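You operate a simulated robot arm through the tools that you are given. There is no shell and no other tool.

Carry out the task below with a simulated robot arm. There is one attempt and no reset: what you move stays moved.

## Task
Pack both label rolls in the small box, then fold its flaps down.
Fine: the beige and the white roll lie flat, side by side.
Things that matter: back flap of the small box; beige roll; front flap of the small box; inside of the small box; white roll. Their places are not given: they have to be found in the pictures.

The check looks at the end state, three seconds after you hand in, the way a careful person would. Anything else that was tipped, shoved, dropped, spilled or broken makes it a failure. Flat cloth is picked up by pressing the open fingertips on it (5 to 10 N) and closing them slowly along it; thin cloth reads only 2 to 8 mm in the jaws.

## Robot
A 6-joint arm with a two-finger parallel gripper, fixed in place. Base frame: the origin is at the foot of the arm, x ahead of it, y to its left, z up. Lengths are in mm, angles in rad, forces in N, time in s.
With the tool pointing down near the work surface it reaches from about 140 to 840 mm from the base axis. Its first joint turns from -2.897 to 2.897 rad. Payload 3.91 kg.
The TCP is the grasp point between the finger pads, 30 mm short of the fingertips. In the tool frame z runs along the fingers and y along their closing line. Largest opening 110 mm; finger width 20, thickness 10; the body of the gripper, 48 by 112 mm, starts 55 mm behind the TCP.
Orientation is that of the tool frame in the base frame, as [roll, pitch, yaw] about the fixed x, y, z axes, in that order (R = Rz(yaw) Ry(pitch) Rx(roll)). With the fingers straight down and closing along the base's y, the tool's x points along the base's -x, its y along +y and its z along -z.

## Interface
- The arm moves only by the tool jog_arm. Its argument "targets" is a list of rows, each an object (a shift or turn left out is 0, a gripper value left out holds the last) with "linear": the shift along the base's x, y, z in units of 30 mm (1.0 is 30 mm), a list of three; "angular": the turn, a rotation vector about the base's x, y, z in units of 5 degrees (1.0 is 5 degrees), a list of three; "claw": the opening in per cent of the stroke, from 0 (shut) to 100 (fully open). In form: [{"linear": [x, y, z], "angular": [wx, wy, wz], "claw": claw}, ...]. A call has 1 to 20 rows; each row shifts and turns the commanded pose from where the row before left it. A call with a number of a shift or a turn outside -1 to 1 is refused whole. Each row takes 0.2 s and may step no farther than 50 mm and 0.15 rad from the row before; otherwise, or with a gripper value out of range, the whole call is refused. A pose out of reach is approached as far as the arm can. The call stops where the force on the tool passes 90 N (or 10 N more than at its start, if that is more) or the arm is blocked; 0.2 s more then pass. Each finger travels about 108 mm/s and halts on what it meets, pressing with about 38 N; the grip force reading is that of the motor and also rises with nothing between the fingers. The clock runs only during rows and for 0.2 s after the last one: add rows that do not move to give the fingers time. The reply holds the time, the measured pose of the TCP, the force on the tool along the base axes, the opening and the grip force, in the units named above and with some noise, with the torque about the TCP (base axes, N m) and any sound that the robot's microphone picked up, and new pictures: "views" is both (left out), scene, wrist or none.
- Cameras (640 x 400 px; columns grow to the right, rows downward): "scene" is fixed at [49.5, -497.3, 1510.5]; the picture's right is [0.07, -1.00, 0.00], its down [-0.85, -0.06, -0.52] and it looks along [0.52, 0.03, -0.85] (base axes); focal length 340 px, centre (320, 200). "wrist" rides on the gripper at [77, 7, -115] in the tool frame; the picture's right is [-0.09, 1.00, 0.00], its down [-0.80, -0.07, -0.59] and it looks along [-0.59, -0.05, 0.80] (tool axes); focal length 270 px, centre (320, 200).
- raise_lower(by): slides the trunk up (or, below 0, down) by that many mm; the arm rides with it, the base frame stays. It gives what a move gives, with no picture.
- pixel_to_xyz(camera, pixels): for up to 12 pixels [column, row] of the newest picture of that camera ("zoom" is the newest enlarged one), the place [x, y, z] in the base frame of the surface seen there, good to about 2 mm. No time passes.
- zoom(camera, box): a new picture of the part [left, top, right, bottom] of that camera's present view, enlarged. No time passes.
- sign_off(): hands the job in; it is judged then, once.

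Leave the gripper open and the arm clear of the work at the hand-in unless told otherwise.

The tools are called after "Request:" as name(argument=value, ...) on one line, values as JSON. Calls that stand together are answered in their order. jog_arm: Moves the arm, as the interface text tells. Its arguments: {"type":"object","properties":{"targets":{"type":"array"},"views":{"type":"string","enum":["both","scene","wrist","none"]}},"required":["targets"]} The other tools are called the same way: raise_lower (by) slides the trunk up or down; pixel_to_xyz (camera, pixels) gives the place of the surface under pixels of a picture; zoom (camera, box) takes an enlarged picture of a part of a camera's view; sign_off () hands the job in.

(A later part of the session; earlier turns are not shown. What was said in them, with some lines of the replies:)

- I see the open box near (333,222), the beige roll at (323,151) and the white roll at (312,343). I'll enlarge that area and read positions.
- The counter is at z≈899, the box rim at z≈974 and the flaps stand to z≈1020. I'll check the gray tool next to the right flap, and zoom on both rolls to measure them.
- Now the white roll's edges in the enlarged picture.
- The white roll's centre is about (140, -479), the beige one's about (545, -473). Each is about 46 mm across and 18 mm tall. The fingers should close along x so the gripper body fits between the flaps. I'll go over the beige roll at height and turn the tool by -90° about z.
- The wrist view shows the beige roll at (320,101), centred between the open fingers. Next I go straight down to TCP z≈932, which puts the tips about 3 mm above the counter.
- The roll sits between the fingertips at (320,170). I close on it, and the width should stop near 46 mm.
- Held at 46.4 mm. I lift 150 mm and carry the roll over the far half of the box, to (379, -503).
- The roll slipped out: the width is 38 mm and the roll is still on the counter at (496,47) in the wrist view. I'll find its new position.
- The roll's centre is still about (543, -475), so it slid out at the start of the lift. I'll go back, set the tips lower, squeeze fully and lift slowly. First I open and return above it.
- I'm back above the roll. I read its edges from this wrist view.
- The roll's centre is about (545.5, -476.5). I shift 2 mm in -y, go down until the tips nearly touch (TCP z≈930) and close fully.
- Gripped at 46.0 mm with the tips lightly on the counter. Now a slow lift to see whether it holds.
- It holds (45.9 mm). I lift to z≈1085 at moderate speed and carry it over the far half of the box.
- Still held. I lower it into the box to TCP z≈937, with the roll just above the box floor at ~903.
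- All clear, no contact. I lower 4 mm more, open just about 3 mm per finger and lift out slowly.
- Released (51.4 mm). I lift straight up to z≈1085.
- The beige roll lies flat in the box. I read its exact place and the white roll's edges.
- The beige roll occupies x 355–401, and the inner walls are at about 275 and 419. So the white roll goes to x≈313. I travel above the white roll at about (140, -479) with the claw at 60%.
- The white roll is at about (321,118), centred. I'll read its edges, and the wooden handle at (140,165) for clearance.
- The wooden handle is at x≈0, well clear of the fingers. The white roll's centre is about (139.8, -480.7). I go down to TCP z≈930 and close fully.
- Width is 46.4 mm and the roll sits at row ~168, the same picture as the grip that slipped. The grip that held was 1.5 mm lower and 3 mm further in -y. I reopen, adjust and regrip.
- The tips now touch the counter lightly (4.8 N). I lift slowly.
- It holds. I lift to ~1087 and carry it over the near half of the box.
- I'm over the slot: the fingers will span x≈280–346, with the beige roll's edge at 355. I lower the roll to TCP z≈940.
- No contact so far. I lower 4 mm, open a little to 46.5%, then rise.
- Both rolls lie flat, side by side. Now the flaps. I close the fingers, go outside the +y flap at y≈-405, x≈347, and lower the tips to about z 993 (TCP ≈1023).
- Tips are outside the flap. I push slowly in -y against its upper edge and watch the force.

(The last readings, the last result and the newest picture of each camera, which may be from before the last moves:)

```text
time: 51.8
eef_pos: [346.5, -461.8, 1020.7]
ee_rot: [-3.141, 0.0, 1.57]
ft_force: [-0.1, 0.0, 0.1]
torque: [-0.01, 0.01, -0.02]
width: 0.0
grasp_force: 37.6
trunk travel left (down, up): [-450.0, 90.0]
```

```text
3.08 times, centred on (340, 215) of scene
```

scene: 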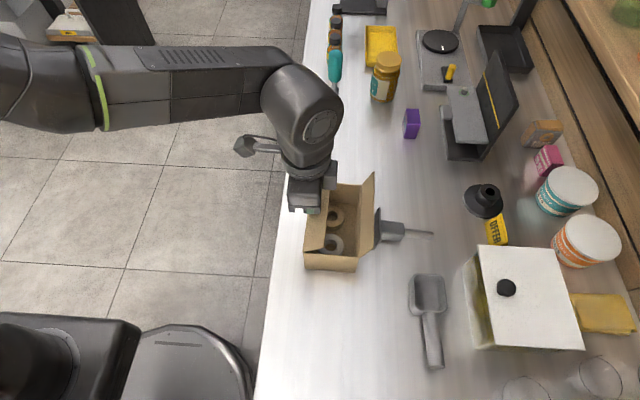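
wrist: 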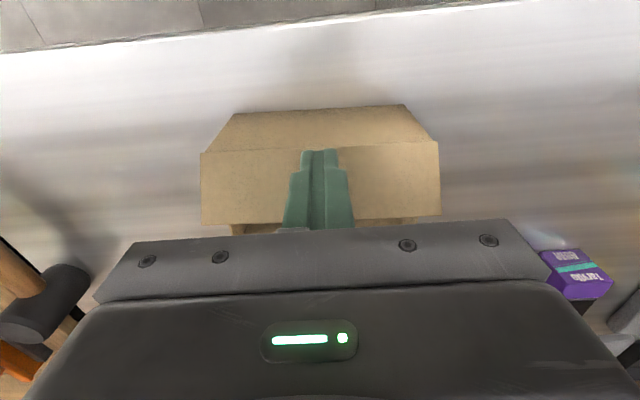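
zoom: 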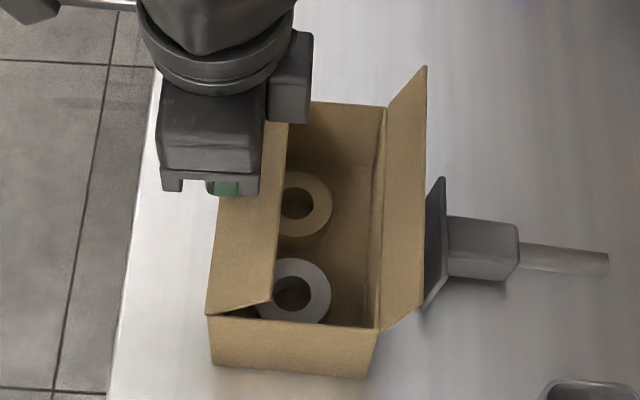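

The flap folds inward easily with no force on the box. I continue another 24 mm in -y, then ease downward toward the rim height to press it flat.

Request:
jog_arm(targets=[{"linear": [0, -0.2, 0]}, {"linear": [0, -0.2, 0]}, {"linear": [0, -0.2, 0]}, {"linear": [0, -0.2, 0]}, {"linear": [0, 0, -0.15]}, {"linear": [0, 0, -0.15]}, {"linear": [0, 0, -0.1]}, {}])

Request:
zoom(camera="scene", box=[260, 150, 420, 280])

```text
time: 53.6
eef_pos: [346.8, -485.2, 1009.2]
ee_rot: [3.14, 0.003, 1.572]
ft_force: [-0.1, -1.5, 9.9]
torque: [-0.01, -0.02, 0.0]
width: 0.0
grasp_force: 38.0
trunk travel left (down, up): [-450.0, 90.0]
```

scene: 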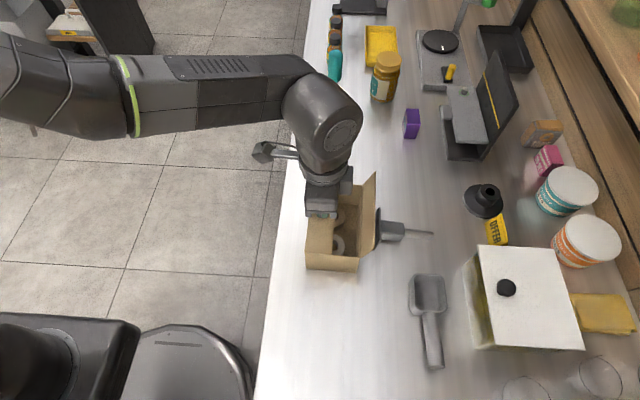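
wrist: 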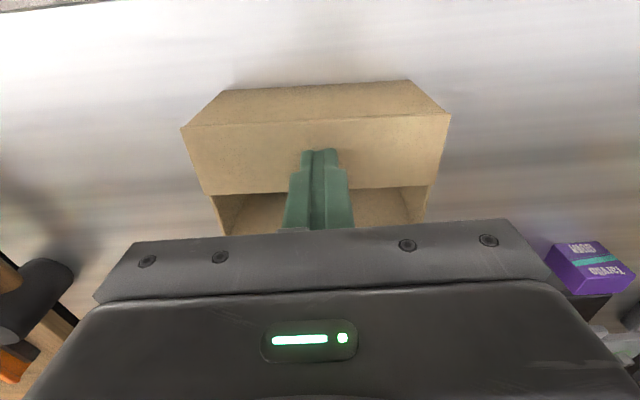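

```text
3.08 times, centred on (340, 215) of scene
```

zoom: 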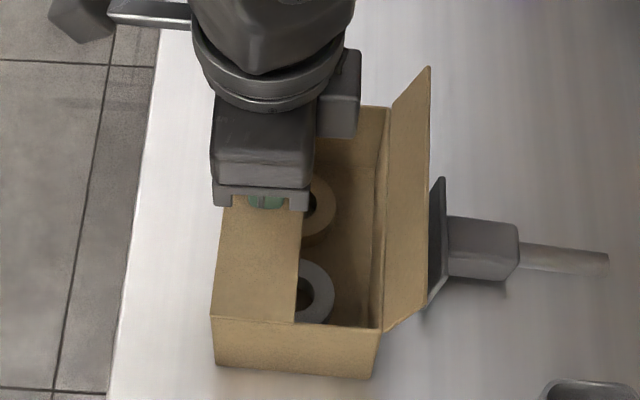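

The reading is 9.9 N downward with the flap looking level, so it's at its stop. I rise gently and check whether it stays down.

Request:
jog_arm(targets=[{"linear": [0, 0, 0.2]}, {"linear": [0, 0, 0.4]}, {"linear": [0, 0, 0.8]}, {"linear": [0, 0, 1]}, {"linear": [0, 0, 1]}, {"linear": [0, 0, 0.5]}, {}])

Request:
zoom(camera="scene", box=[260, 150, 420, 280])

Request:
pixel_to_xyz(camera="zoom", pixels=[[215, 318], [297, 322], [230, 215], [305, 300], [428, 72], [426, 305], [380, 330], [387, 112], [441, 180], [427, 305], [372, 378]])

```text
time: 55.2
eef_pos: [346.1, -485.5, 1124.7]
ee_rot: [-3.141, 0.0, 1.57]
ft_force: [-1.1, 0.3, -0.7]
torque: [0.01, 0.01, 0.0]
width: 0.2
grasp_force: 37.7
trunk travel left (down, up): [-450.0, 90.0]
```

scene: 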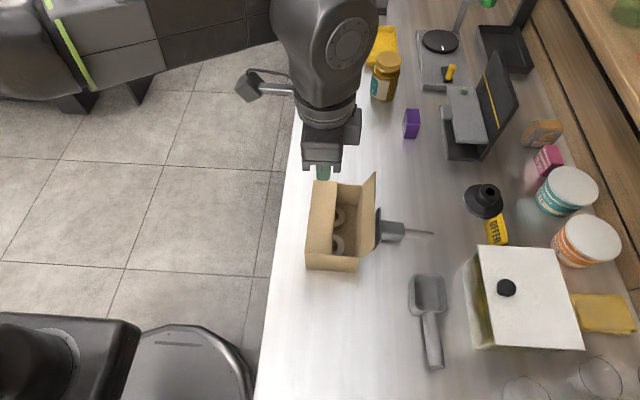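
wrist: 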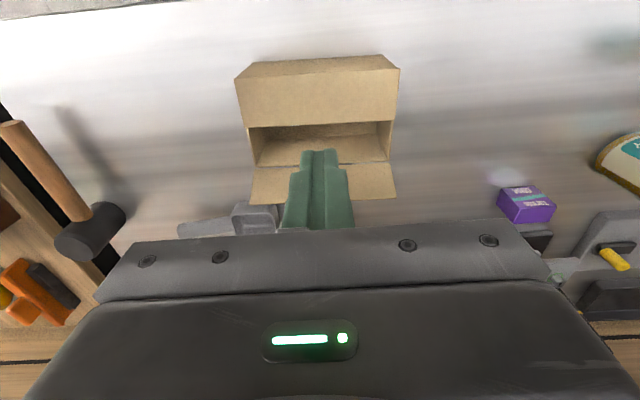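

```text
3.08 times, centred on (340, 215) of scene
```

zoom: 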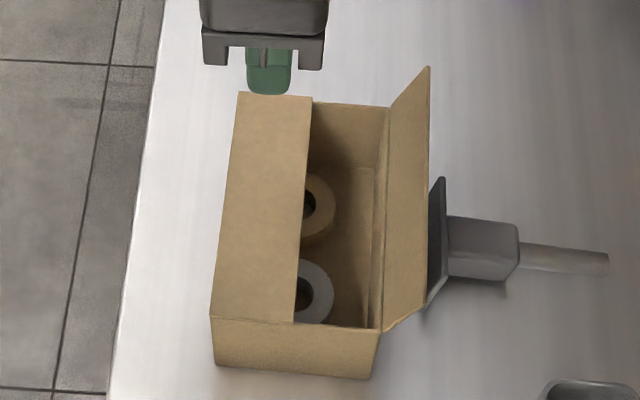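

```text
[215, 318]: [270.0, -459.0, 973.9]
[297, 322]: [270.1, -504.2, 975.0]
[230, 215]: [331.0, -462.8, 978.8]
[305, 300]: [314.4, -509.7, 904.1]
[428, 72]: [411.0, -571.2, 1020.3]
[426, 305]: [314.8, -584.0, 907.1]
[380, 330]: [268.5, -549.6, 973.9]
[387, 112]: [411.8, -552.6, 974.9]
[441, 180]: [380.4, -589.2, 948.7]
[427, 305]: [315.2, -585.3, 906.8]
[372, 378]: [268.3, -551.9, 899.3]
```

The first flap stays flat at z≈975. For the second flap (hinge y≈-552, top edge y≈-571), I go over it to y≈-613 and lower to TCP z≈1022. The tips will then be at 992, above the gray tool's top at ~950.

Request:
jog_arm(targets=[{"linear": [-0.03, -0.6, 0]}, {"linear": [-0.03, -0.7, 0]}, {"linear": [-0.03, -0.8, 0]}, {"linear": [-0.03, -0.8, 0]}, {"linear": [0, -0.8, 0]}, {"linear": [0, -0.55, 0]}, {}, {"linear": [0, 0, -0.6]}, {"linear": [0, 0, -0.8]}, {"linear": [0, 0, -0.8]}, {"linear": [0, 0, -0.7]}, {"linear": [0, 0, -0.5]}, {}])

Request:
zoom(camera="scene", box=[280, 150, 440, 280])

```text
time: 58.0
eef_pos: [344.6, -613.9, 1024.0]
ee_rot: [-3.14, 0.0, 1.571]
ft_force: [-0.6, 0.6, 0.7]
torque: [-0.01, -0.02, 0.02]
width: 0.1
grasp_force: 37.6
trunk travel left (down, up): [-450.0, 90.0]
```

scene: 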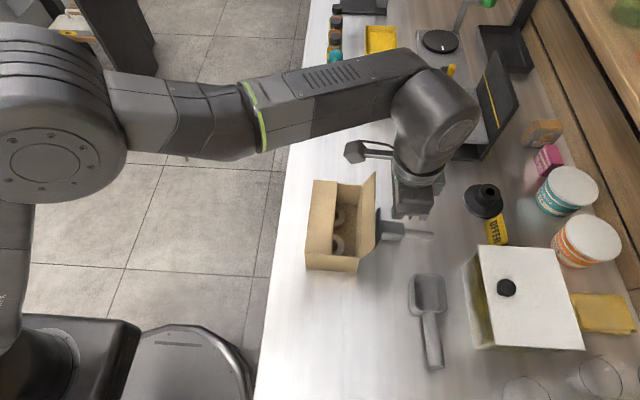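
wrist: 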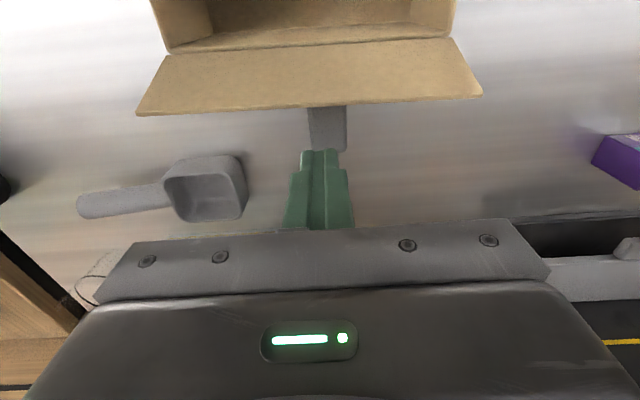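

```text
3.08 times, centred on (360, 215) of scene
```

zoom: 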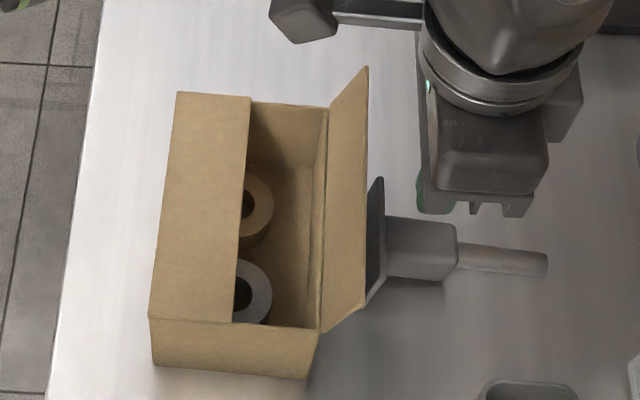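

Tips are outside the flap and above the gray tool. I push slowly in +y.

Request:
jog_arm(targets=[{"linear": [0, 0.4, 0]}, {"linear": [0, 0.25, 0]}, {"linear": [0, 0.2, 0]}, {"linear": [0, 0.2, 0]}, {"linear": [0, 0.2, 0]}, {"linear": [0, 0.2, 0]}, {"linear": [0, 0.2, 0]}, {"linear": [0, 0.2, 0]}, {"linear": [0, 0.2, 0]}])

Request:
zoom(camera="scene", box=[280, 150, 440, 280])

```text
time: 60.0
eef_pos: [342.8, -550.7, 1023.4]
ee_rot: [-3.141, -0.001, 1.571]
ft_force: [0.7, 0.3, -0.2]
torque: [0.0, -0.01, -0.01]
width: 0.1
grasp_force: 37.4
trunk travel left (down, up): [-450.0, 90.0]
```

scene: 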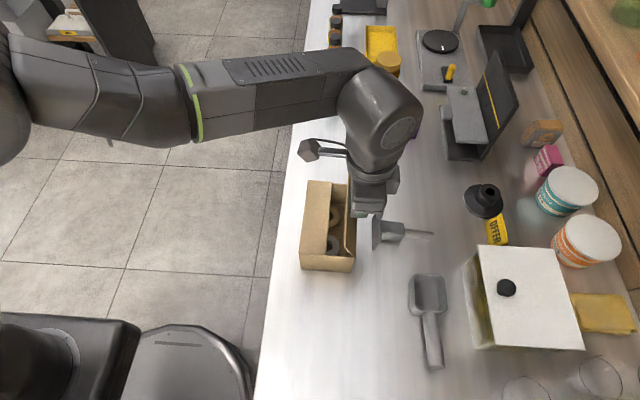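
wrist: 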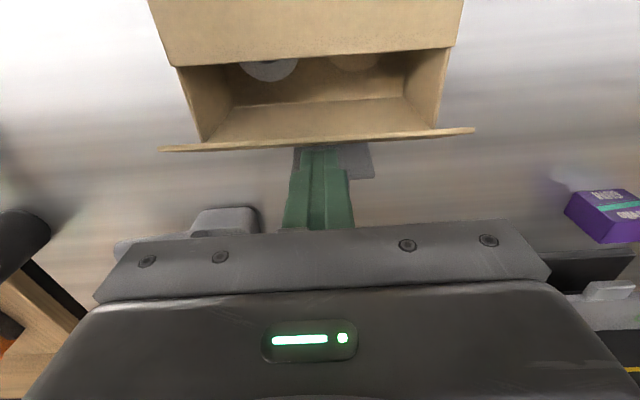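

```text
3.08 times, centred on (360, 215) of scene
```

zoom: 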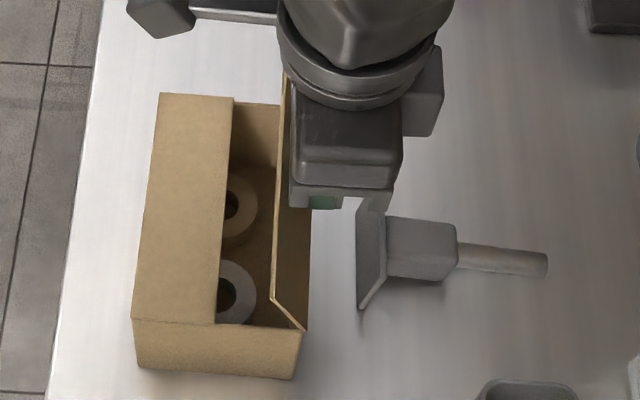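

The second flap is about vertical now, but the box slid a bit in +y. I'll check by how much, then push more slowly.

Request:
pixel_to_xyz(camera="zoom", pixels=[[134, 318], [162, 95], [214, 325], [302, 330], [296, 378], [274, 298], [137, 366], [60, 366], [68, 300], [80, 200], [283, 80]])

```text
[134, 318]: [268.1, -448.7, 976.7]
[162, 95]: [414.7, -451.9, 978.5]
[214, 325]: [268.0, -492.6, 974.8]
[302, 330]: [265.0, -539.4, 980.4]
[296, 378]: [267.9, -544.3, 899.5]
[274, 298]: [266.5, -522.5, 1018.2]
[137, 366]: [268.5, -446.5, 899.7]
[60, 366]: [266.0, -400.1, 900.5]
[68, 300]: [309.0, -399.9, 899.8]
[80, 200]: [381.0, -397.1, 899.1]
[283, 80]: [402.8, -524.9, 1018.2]
```

The box moved about 8–10 mm, with 47 mm of counter left to the edge. The flap already leans inward (top edge at y≈-523). I raise the tips 14 mm so I push high on the flap where it turns easily, then push +y slowly.

Request:
jog_arm(targets=[{"linear": [0, 0, 0.25]}, {"linear": [0, 0, 0.22]}, {"linear": [0, 0.12, 0]}, {"linear": [0, 0.1, 0]}, {"linear": [0, 0.1, 0]}, {"linear": [0, 0.1, 0]}, {"linear": [0, 0.1, 0]}, {"linear": [0, 0.1, 0]}, {"linear": [0, 0.1, 0]}, {"linear": [0, 0.1, 0]}])

Request:
zoom(camera="scene", box=[280, 150, 440, 280])

```text
time: 62.2
eef_pos: [343.8, -526.3, 1036.8]
ee_rot: [3.141, 0.0, 1.572]
ft_force: [-0.1, -0.1, 0.3]
torque: [0.01, -0.04, -0.02]
width: 0.0
grasp_force: 37.3
trunk travel left (down, up): [-450.0, 90.0]
```

scene: 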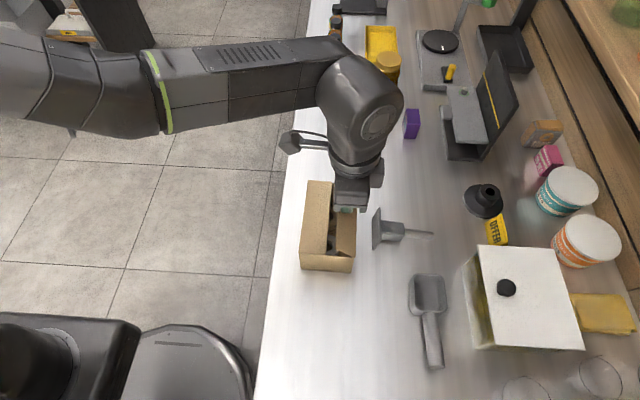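
wrist: 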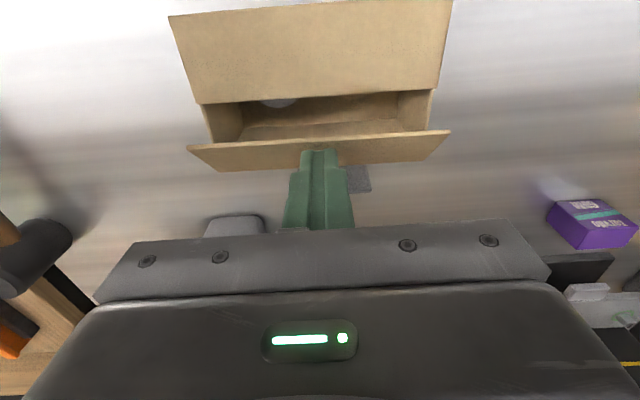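

```text
3.08 times, centred on (360, 215) of scene
```

zoom: 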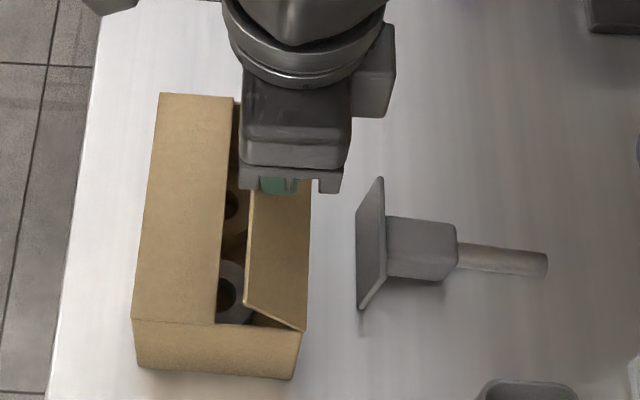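

The box stayed put and the flap is at about 45°. I continue with a diagonal in and down, then press down to the rim level.

Request:
jog_arm(targets=[{"linear": [0, 0.1, -0.05]}, {"linear": [0, 0.1, -0.1]}, {"linear": [0, 0.08, -0.1]}, {"linear": [0, 0.05, -0.12]}, {"linear": [0, 0, -0.12]}, {"linear": [0, 0, -0.12]}, {"linear": [0, 0, -0.1]}, {"linear": [0, 0, -0.08]}, {}])

Request:
zoom(camera="scene", box=[280, 150, 440, 280])

```text
time: 64.2
eef_pos: [342.4, -516.9, 1012.9]
ee_rot: [3.142, 0.0, 1.57]
ft_force: [-0.9, -0.5, -1.2]
torque: [0.03, 0.01, 0.0]
width: 0.0
grasp_force: 37.8
trunk travel left (down, up): [-450.0, 90.0]
```

scene: 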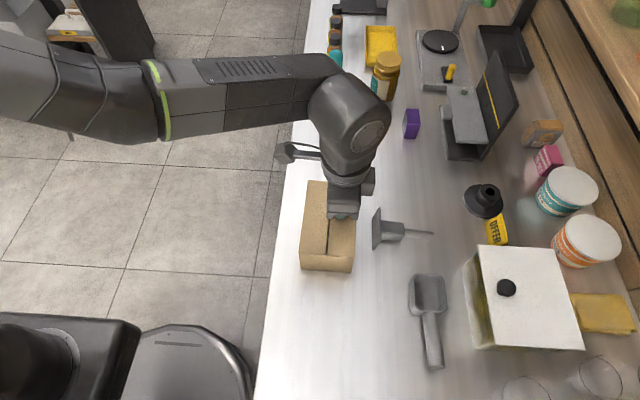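
wrist: 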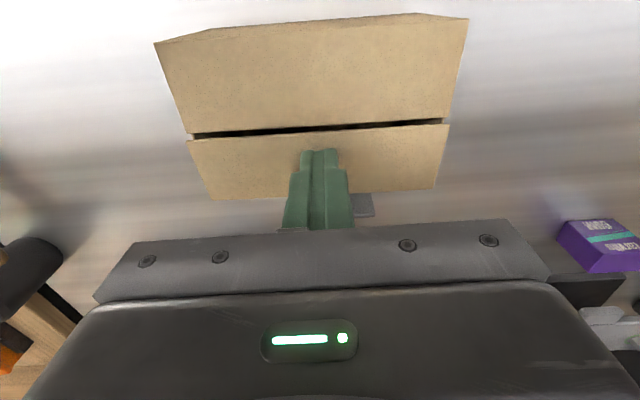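

```text
3.08 times, centred on (360, 215) of scene
```

zoom: 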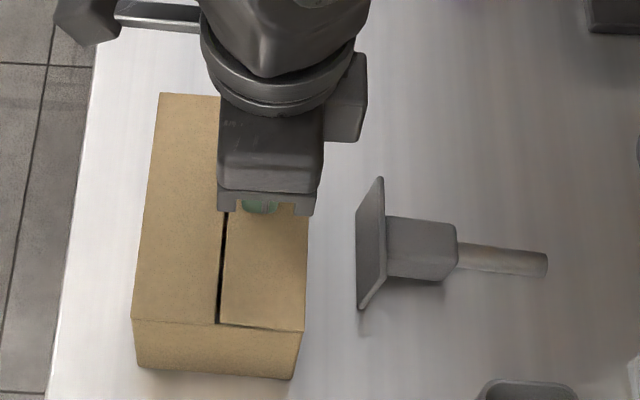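

The flap is nearly level with no force yet. I lower about 4 mm more to press it to its stop, then rise.

Request:
jog_arm(targets=[{"linear": [0, 0, -0.05]}, {"linear": [0, 0, -0.04]}, {"linear": [0, 0, -0.03]}, {}], views="none")

```text
time: 65.2
eef_pos: [343.6, -517.9, 1010.4]
ee_rot: [-3.141, 0.001, 1.571]
ft_force: [0.1, 1.0, -0.2]
torque: [0.03, -0.01, 0.02]
width: 0.0
grasp_force: 37.7
trunk travel left (down, up): [-450.0, 90.0]
```

No contact force yet at z 1010.4. I press 2–3 mm further in small steps.

Request:
jog_arm(targets=[{"linear": [0, 0, -0.03]}, {"linear": [0, 0, -0.03]}, {}], views="scene")

```text
time: 66.0
eef_pos: [342.9, -516.9, 1009.1]
ee_rot: [3.141, 0.002, 1.571]
ft_force: [1.8, -2.9, 5.7]
torque: [-0.06, -0.03, -0.02]
width: 0.0
grasp_force: 37.5
trunk travel left (down, up): [-450.0, 90.0]
```

scene: 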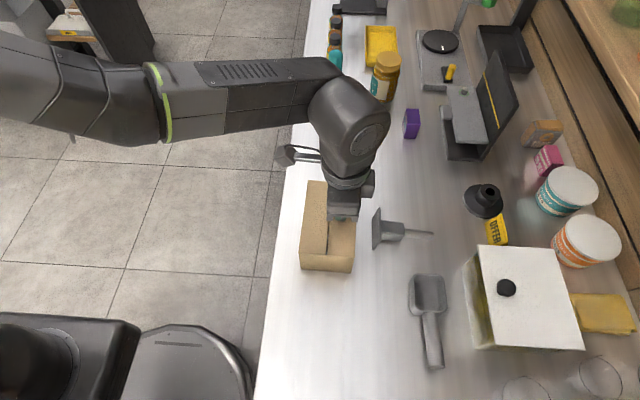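

It pressed with 5.7 N, so the flap is at its stop. I rise and back off to inspect.

Request:
jog_arm(targets=[{"linear": [0, 0, 0.15]}, {"linear": [0, 0, 0.3]}, {"linear": [0, 0, 0.7]}, {"linear": [0, 0, 1]}, {"linear": [0, 0, 1]}, {"linear": [0, 0, 1]}, {"linear": [0, 0, 1]}, {"linear": [0, 0.8, 0.6], "claw": 50}, {"linear": [0, 1, 0], "claw": 100}, {"linear": [0, 1, 0]}, {"linear": [0, 1, 0]}, {"linear": [0, 1, 0]}, {"linear": [0, 1, 0]}, {"linear": [0, 0.8, 0]}, {}, {}])

Request:
zoom(camera="scene", box=[280, 150, 440, 280])

Request:
pixel_to_xyz(camera="zoom", pixels=[[150, 310], [210, 315], [230, 315], [295, 320], [165, 110], [215, 110], [240, 110], [300, 115], [180, 210], [228, 220], [265, 220]])

```text
time: 69.4
eef_pos: [343.7, -316.6, 1180.0]
ee_rot: [3.141, 0.001, 1.57]
ft_force: [0.1, 0.1, -0.3]
torque: [0.02, -0.01, -0.04]
width: 109.9
grasp_force: 0.2
trunk travel left (down, up): [-450.0, 90.0]
```

scene: 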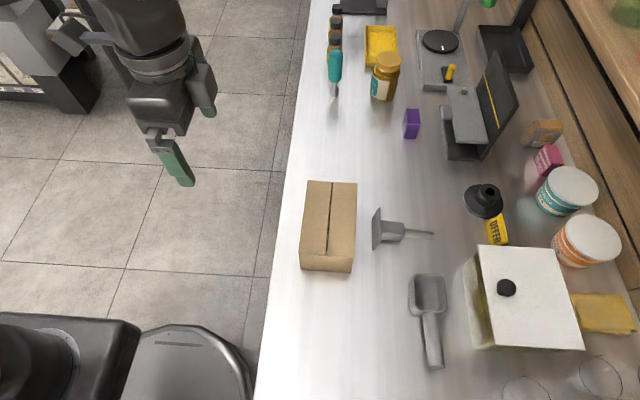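
wrist: 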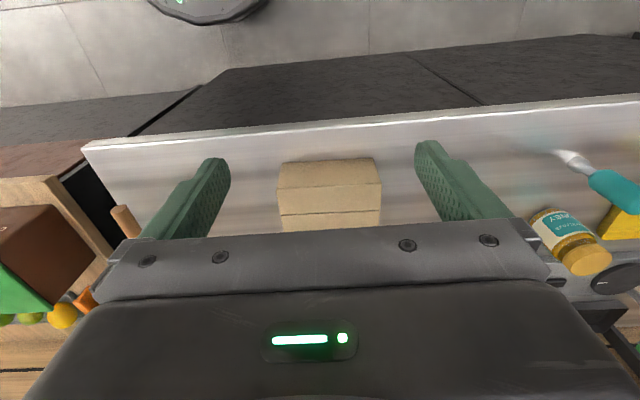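

```text
3.08 times, centred on (360, 215) of scene
```

zoom: 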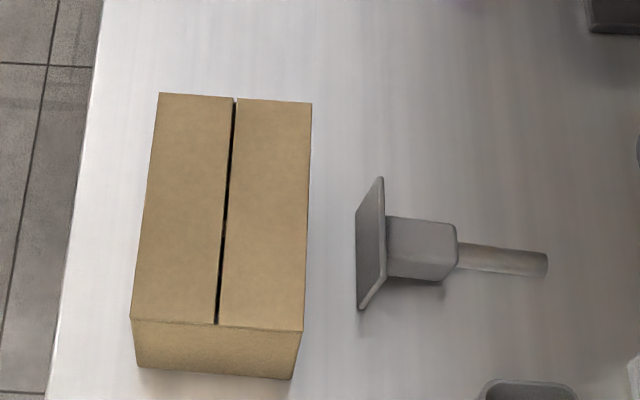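

```text
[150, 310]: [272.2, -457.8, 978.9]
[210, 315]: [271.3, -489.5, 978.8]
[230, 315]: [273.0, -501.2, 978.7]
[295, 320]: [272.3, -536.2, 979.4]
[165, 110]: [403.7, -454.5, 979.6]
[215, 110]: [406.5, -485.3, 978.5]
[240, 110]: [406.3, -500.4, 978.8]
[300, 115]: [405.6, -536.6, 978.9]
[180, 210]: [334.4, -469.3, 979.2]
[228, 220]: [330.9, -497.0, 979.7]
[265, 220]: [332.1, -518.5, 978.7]
```

Both flaps lie level at z≈979 with the box closed over both rolls. The gray tool and other items are where they were. The gripper is open and the arm is clear, so I hand in.

Request:
sign_off()

```text
The job is handed in.
```

Both label rolls are in the small box and its two flaps are folded down. I've handed the job in, but no result of the check came back.

- **Rolls:** In the last view before the second flap closed, the beige and white rolls lay flat, side by side. The beige one slipped out of the fingers on the first try, almost without moving. A lower, firmer grip held it, and the white one went in the same way after one regrip.
- **Flaps:** Both stayed flat after I let go, level to within about 1 mm.
- **Box position:** The box slid about 10 mm along the counter while I was folding the second flap. It is still about 50 mm from the counter edge.
- **Surroundings:** The gray tool beside the box and everything else on the counter looked unmoved in the last picture. The gripper is open and the arm is clear.
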